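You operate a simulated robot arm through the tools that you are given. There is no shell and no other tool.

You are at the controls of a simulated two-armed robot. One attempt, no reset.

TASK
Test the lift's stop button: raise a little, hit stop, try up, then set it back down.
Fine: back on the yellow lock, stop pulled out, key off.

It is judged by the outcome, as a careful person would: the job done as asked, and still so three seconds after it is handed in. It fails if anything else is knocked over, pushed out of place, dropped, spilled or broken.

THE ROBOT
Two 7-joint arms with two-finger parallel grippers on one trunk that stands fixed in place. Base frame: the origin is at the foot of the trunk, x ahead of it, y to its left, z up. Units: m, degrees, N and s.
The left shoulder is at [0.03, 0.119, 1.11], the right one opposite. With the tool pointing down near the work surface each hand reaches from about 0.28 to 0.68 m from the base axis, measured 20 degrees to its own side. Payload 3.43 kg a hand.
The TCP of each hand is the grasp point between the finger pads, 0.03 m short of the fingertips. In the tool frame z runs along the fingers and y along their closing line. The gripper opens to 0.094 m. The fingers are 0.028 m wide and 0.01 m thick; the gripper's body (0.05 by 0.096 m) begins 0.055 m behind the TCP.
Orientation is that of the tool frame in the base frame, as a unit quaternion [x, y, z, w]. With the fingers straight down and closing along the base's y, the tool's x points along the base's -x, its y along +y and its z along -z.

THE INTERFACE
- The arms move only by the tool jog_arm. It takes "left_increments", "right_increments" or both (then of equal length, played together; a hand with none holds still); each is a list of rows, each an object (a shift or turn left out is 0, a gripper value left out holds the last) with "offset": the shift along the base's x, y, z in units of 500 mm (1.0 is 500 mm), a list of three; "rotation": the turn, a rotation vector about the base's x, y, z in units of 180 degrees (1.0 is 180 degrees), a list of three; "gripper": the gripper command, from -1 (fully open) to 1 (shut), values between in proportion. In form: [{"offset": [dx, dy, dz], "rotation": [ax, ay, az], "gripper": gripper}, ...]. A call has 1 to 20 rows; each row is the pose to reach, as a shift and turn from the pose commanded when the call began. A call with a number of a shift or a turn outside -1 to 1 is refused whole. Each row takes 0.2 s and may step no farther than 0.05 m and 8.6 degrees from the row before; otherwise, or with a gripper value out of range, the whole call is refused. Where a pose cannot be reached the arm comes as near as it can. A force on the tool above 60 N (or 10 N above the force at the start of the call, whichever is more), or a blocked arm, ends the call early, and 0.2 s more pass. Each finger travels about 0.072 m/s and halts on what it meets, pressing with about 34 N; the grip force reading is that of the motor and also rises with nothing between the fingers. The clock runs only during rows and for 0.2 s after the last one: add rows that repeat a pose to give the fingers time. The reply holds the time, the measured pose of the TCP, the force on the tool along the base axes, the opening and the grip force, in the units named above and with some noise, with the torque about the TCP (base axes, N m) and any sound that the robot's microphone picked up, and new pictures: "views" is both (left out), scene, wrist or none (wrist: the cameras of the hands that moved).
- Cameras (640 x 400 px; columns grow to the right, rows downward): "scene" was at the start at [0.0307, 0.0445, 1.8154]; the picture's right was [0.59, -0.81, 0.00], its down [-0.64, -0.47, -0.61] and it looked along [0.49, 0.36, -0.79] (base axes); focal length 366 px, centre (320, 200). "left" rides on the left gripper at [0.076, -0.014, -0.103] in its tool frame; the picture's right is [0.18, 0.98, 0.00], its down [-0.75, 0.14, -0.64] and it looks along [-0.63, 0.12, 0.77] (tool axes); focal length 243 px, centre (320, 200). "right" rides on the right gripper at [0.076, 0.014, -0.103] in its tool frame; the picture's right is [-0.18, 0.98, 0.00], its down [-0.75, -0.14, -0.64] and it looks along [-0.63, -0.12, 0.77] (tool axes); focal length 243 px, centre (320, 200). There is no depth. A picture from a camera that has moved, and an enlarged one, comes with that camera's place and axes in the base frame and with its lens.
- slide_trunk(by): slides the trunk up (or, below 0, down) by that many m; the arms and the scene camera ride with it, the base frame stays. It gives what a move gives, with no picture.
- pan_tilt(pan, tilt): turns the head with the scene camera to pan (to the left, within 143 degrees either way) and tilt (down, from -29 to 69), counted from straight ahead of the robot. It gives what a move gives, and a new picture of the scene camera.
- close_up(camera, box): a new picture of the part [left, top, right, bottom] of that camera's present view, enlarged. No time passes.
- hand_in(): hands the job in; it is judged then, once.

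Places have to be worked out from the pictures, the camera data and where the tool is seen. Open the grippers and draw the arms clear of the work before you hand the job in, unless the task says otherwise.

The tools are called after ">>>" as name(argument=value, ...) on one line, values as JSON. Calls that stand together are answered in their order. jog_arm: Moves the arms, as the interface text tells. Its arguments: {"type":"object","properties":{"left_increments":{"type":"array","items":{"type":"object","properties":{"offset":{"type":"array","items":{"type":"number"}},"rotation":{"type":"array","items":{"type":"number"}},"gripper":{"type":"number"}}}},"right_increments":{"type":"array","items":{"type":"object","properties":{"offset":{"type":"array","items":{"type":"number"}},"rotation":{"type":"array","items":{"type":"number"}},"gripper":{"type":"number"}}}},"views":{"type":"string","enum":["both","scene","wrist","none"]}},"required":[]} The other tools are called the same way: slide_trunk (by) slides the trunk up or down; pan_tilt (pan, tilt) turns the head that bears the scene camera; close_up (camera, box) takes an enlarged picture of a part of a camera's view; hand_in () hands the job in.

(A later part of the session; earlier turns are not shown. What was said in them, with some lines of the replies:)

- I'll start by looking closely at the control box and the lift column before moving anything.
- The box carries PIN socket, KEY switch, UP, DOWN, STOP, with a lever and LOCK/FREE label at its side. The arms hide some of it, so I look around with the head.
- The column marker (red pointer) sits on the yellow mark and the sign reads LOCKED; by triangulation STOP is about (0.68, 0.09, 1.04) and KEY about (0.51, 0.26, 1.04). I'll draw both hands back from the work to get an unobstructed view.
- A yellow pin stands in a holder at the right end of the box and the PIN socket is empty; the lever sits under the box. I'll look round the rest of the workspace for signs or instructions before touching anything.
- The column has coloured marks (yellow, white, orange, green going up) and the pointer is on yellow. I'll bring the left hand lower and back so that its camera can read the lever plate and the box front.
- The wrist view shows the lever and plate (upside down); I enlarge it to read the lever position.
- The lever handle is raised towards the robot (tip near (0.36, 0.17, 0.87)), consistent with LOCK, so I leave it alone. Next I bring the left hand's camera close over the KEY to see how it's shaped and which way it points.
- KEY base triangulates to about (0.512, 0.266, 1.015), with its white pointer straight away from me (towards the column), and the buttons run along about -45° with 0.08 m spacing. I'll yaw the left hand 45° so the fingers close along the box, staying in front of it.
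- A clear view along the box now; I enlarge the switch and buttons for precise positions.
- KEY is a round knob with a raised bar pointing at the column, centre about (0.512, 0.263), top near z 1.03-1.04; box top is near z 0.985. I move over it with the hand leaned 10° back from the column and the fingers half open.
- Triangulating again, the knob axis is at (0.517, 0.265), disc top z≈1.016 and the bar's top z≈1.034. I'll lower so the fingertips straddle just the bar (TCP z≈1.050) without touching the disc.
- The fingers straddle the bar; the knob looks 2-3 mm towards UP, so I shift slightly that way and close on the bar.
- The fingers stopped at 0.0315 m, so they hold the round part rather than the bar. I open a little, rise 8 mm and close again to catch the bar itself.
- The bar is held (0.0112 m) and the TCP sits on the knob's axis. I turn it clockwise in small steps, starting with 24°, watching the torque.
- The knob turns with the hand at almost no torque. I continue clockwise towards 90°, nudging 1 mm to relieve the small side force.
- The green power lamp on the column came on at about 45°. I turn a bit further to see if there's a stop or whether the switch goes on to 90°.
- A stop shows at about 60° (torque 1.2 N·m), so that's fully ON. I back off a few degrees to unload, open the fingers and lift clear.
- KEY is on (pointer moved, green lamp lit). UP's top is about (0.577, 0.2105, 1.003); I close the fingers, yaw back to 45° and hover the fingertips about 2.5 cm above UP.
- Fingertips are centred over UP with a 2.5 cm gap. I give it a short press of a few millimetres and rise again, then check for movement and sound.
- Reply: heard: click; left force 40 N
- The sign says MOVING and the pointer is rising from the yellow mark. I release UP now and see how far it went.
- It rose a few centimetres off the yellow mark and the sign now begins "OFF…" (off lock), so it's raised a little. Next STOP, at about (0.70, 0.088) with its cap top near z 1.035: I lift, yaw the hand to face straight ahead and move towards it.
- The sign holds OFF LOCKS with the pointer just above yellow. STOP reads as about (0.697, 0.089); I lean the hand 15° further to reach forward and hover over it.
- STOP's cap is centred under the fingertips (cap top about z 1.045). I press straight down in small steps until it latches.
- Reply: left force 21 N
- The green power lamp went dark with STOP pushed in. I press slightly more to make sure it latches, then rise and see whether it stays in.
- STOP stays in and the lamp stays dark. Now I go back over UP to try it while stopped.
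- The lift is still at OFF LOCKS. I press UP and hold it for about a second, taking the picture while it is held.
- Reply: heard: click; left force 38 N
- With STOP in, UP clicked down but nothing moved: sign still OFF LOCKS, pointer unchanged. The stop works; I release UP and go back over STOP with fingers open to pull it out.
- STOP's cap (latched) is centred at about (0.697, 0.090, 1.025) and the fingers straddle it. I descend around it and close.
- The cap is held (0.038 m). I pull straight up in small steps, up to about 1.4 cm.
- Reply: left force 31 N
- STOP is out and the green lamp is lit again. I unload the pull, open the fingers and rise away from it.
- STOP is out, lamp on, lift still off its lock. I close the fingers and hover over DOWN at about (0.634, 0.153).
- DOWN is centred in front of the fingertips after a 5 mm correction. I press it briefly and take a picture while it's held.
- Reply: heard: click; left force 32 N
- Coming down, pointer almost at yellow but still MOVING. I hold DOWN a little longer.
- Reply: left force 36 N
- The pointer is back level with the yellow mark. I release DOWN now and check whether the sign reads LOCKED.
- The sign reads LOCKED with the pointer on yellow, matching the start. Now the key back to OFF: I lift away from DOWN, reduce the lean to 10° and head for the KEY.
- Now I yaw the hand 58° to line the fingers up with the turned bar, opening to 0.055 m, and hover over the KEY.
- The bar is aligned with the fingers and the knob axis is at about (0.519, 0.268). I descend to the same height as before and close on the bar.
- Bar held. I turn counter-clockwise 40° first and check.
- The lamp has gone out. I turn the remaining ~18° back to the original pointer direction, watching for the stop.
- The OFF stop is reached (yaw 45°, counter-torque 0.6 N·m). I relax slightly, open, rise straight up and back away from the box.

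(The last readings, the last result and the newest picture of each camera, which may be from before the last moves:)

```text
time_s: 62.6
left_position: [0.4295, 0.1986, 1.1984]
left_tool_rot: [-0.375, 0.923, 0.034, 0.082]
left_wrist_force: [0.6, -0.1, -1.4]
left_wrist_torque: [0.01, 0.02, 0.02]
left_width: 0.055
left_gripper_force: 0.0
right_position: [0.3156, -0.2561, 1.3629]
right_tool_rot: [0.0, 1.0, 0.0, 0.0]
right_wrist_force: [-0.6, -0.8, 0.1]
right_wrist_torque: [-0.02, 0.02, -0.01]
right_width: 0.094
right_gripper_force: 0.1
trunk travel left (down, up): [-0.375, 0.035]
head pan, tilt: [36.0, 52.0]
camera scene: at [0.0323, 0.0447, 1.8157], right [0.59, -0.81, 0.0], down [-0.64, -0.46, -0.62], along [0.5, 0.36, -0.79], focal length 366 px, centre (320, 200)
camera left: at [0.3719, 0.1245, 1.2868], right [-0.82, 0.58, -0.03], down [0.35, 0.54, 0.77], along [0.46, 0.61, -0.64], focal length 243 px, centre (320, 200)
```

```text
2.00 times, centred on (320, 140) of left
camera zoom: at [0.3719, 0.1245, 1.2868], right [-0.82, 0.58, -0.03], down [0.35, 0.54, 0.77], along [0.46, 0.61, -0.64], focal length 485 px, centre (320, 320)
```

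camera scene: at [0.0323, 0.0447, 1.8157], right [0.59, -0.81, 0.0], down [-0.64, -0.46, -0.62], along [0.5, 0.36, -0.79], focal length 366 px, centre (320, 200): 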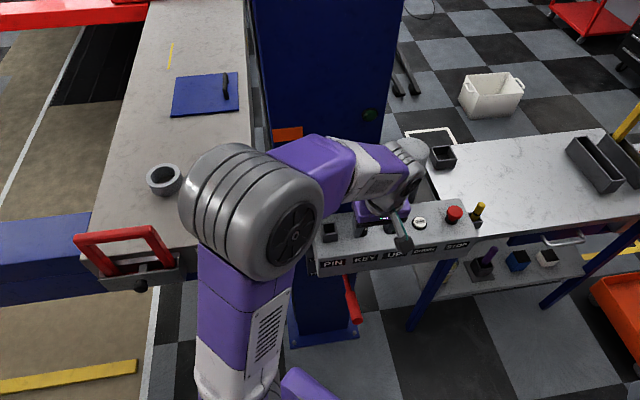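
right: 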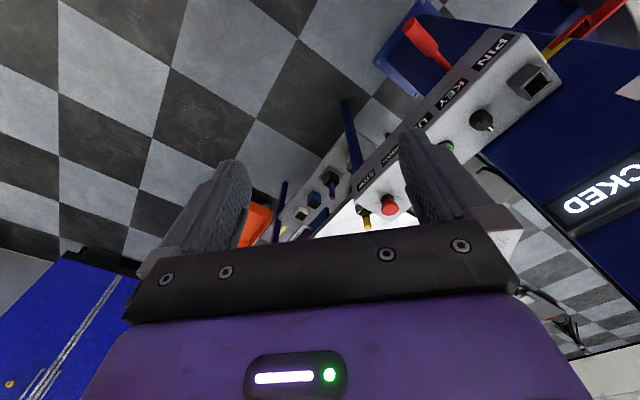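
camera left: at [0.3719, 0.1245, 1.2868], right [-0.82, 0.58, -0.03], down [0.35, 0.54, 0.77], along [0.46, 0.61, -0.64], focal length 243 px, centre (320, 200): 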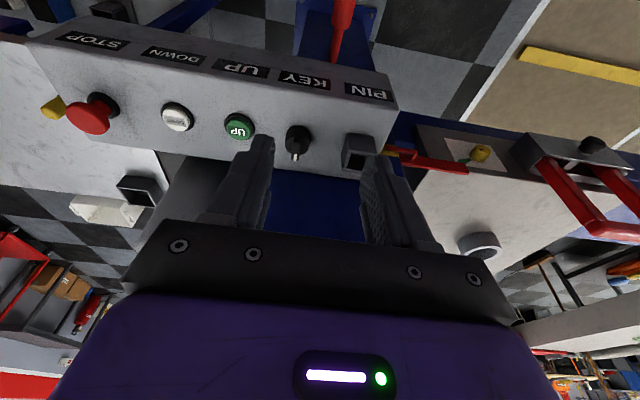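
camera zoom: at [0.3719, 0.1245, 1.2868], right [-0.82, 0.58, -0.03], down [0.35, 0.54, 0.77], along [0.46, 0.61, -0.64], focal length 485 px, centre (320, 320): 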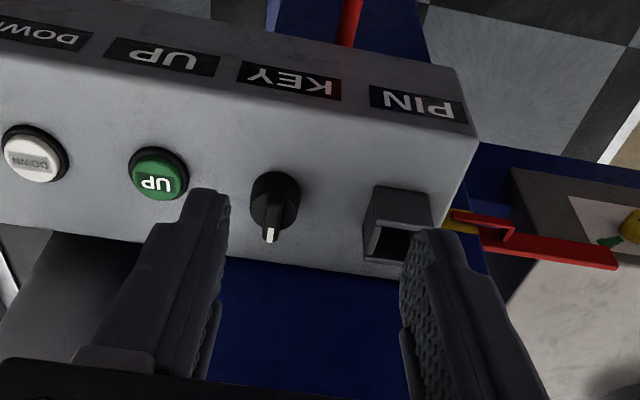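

Key pointer is back where it started and the lamp is dark. I draw the left hand well clear, fully open, and then check the whole scene.

>>> jog_arm(left_increments=[{"offset": [-0.05, 0, 0.05], "gripper": -1}, {"offset": [-0.1, 0.02, 0.1], "rotation": [0, 0, -0.042], "gripper": -1}, {"offset": [-0.15, 0.05, 0.15], "rotation": [0, 0, -0.084], "gripper": -1}, {"offset": [-0.2, 0.08, 0.2], "rotation": [0, 0, -0.126], "gripper": -1}, {"offset": [-0.25, 0.12, 0.25], "rotation": [0, 0, -0.168], "gripper": -1}, {"offset": [-0.3, 0.16, 0.3], "rotation": [0, 0, -0.21], "gripper": -1}, {"offset": [-0.32, 0.2, 0.32], "rotation": [0, 0, -0.25], "gripper": -1}, {"offset": [-0.32, 0.24, 0.33], "rotation": [0, 0, -0.25], "gripper": -1}, {"offset": [-0.32, 0.24, 0.33], "rotation": [0, 0, -0.25], "gripper": -1}], views="none")

>>> pan_tilt(pan=30, tilt=50)

>>> close_up(camera="scene", box=[230, 120, 480, 276])

>>> close_up(camera="scene", box=[190, 210, 390, 335])

```text
time_s: 64.6
left_position: [0.268, 0.3237, 1.3642]
left_tool_rot: [0.007, 0.996, -0.001, 0.089]
left_wrist_force: [0.3, 0.5, -0.5]
left_wrist_torque: [0.01, 0.01, -0.03]
left_width: 0.094
left_gripper_force: 0.1
right_position: [0.3137, -0.2564, 1.361]
right_tool_rot: [0.0, 1.0, 0.0, 0.0]
right_wrist_force: [0.3, -0.2, 0.3]
right_wrist_torque: [-0.01, -0.01, -0.01]
right_width: 0.0941
right_gripper_force: 0.1
trunk travel left (down, up): [-0.375, 0.035]
head pan, tilt: [36.0, 52.0]
```

```text
time_s: 65.3
left_position: [0.2687, 0.3235, 1.3639]
left_tool_rot: [0.006, 0.996, 0.0, 0.088]
left_wrist_force: [0.0, 0.9, -0.1]
left_wrist_torque: [-0.01, 0.0, 0.0]
left_width: 0.094
left_gripper_force: 0.1
right_position: [0.3125, -0.2558, 1.3629]
right_tool_rot: [0.0, 1.0, 0.0, 0.0]
right_wrist_force: [0.3, 0.4, 0.5]
right_wrist_torque: [-0.03, -0.01, -0.02]
right_width: 0.094
right_gripper_force: 0.0
trunk travel left (down, up): [-0.375, 0.035]
head pan, tilt: [30.0, 50.0]
camera scene: at [0.037, 0.039, 1.8184], right [0.5, -0.87, 0.0], down [-0.66, -0.38, -0.64], along [0.56, 0.32, -0.77], focal length 366 px, centre (320, 200)
```

scene: 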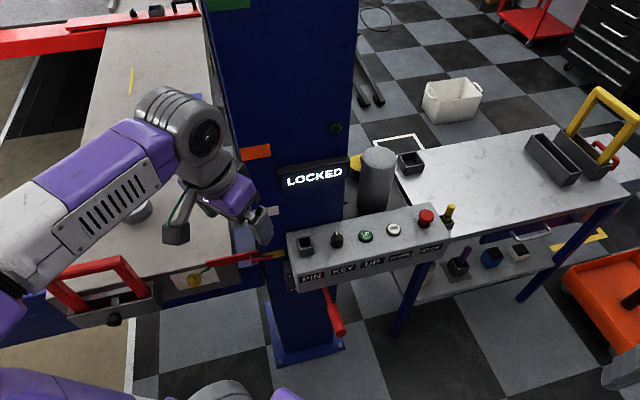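

```text
2.56 times, centred on (355, 198) of scene
camera zoom: at [0.037, 0.039, 1.8184], right [0.5, -0.87, 0.0], down [-0.66, -0.38, -0.64], along [0.56, 0.32, -0.77], focal length 937 px, centre (230, 205)
```

zoom: 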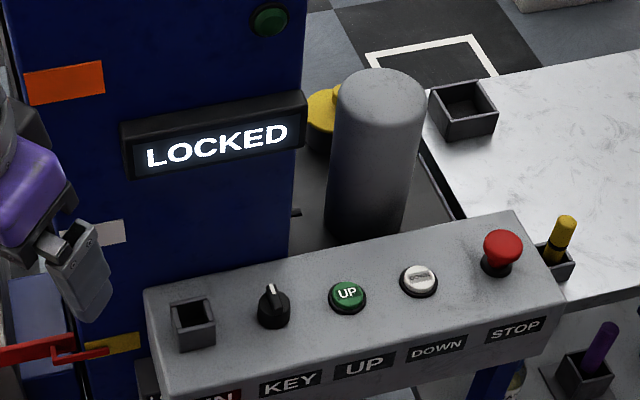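

```text
3.20 times, centred on (290, 272) of scene
camera zoom: at [0.037, 0.039, 1.8184], right [0.5, -0.87, 0.0], down [-0.66, -0.38, -0.64], along [0.56, 0.32, -0.77], focal length 1171 px, centre (416, -32)
```

zoom: 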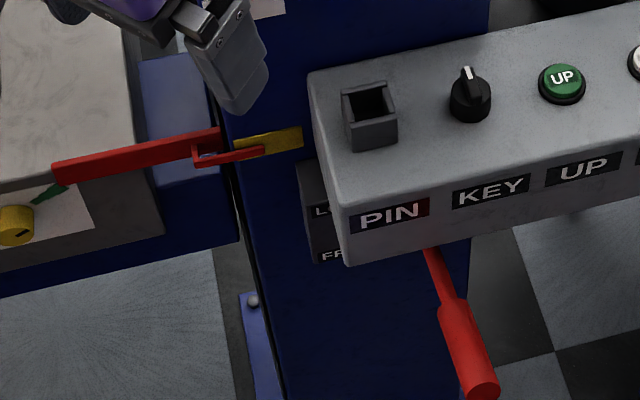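

Pointer on yellow, LOCKED, key off, STOP out, lamp dark, all as at the start. One look over the platform to make sure nothing on it shifted.

>>> pan_tilt(pan=60, tilt=30)

```text
time_s: 66.2
left_position: [0.2686, 0.3228, 1.3648]
left_tool_rot: [0.006, 0.996, 0.0, 0.089]
left_wrist_force: [0.7, 0.8, -0.1]
left_wrist_torque: [0.03, -0.04, 0.0]
left_width: 0.0942
left_gripper_force: 0.0
right_position: [0.3133, -0.2558, 1.3615]
right_tool_rot: [0.0, 1.0, 0.0, -0.001]
right_wrist_force: [0.1, -0.2, -0.6]
right_wrist_torque: [0.01, -0.01, -0.02]
right_width: 0.0939
right_gripper_force: 0.0
trunk travel left (down, up): [-0.375, 0.035]
head pan, tilt: [60.0, 30.0]
camera scene: at [0.0157, 0.0787, 1.8479], right [0.87, -0.5, 0.0], down [-0.25, -0.43, -0.87], along [0.43, 0.75, -0.5], focal length 366 px, centre (320, 200)
```

scene: 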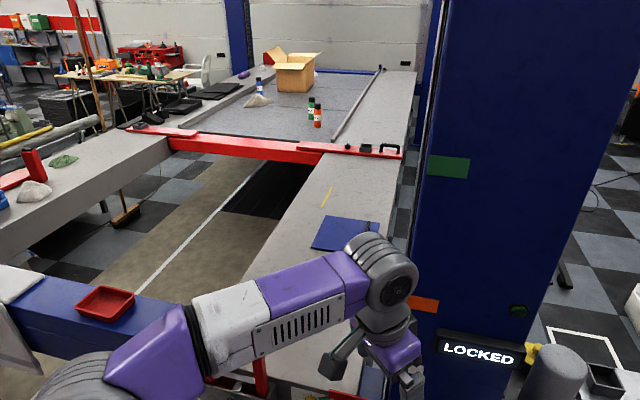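

The platform and everything on it look unchanged from the start, the sign reads LOCKED, and both hands are open and clear. I hand the job in.

>>> hand_in()

```text
The job is handed in.
```

The stop button works. With STOP pressed in, UP clicked down but the lift did not move.

1. **Raise:** I turned the key on and pressed UP briefly. The lift rose a few centimetres off the yellow lock and the sign read OFF LOCKS.
2. **Stop:** I pressed STOP. It latched in and the green lamp went dark.
3. **Try up:** I held UP for about a second. The sign stayed on OFF LOCKS and the pointer did not move.
4. **Reset and lower:** I pulled STOP out, and the lamp came back on. Then I pressed DOWN until the pointer was back on yellow and the sign read LOCKED.
5. **Key off:** I turned the key back to its original position and the lamp went dark.

The lift is back on the yellow lock, with STOP pulled out and the key off. I left the lock lever and the pin alone, and nothing on the platform or the bench looked shifted afterwards. Both hands are open and clear of the work.
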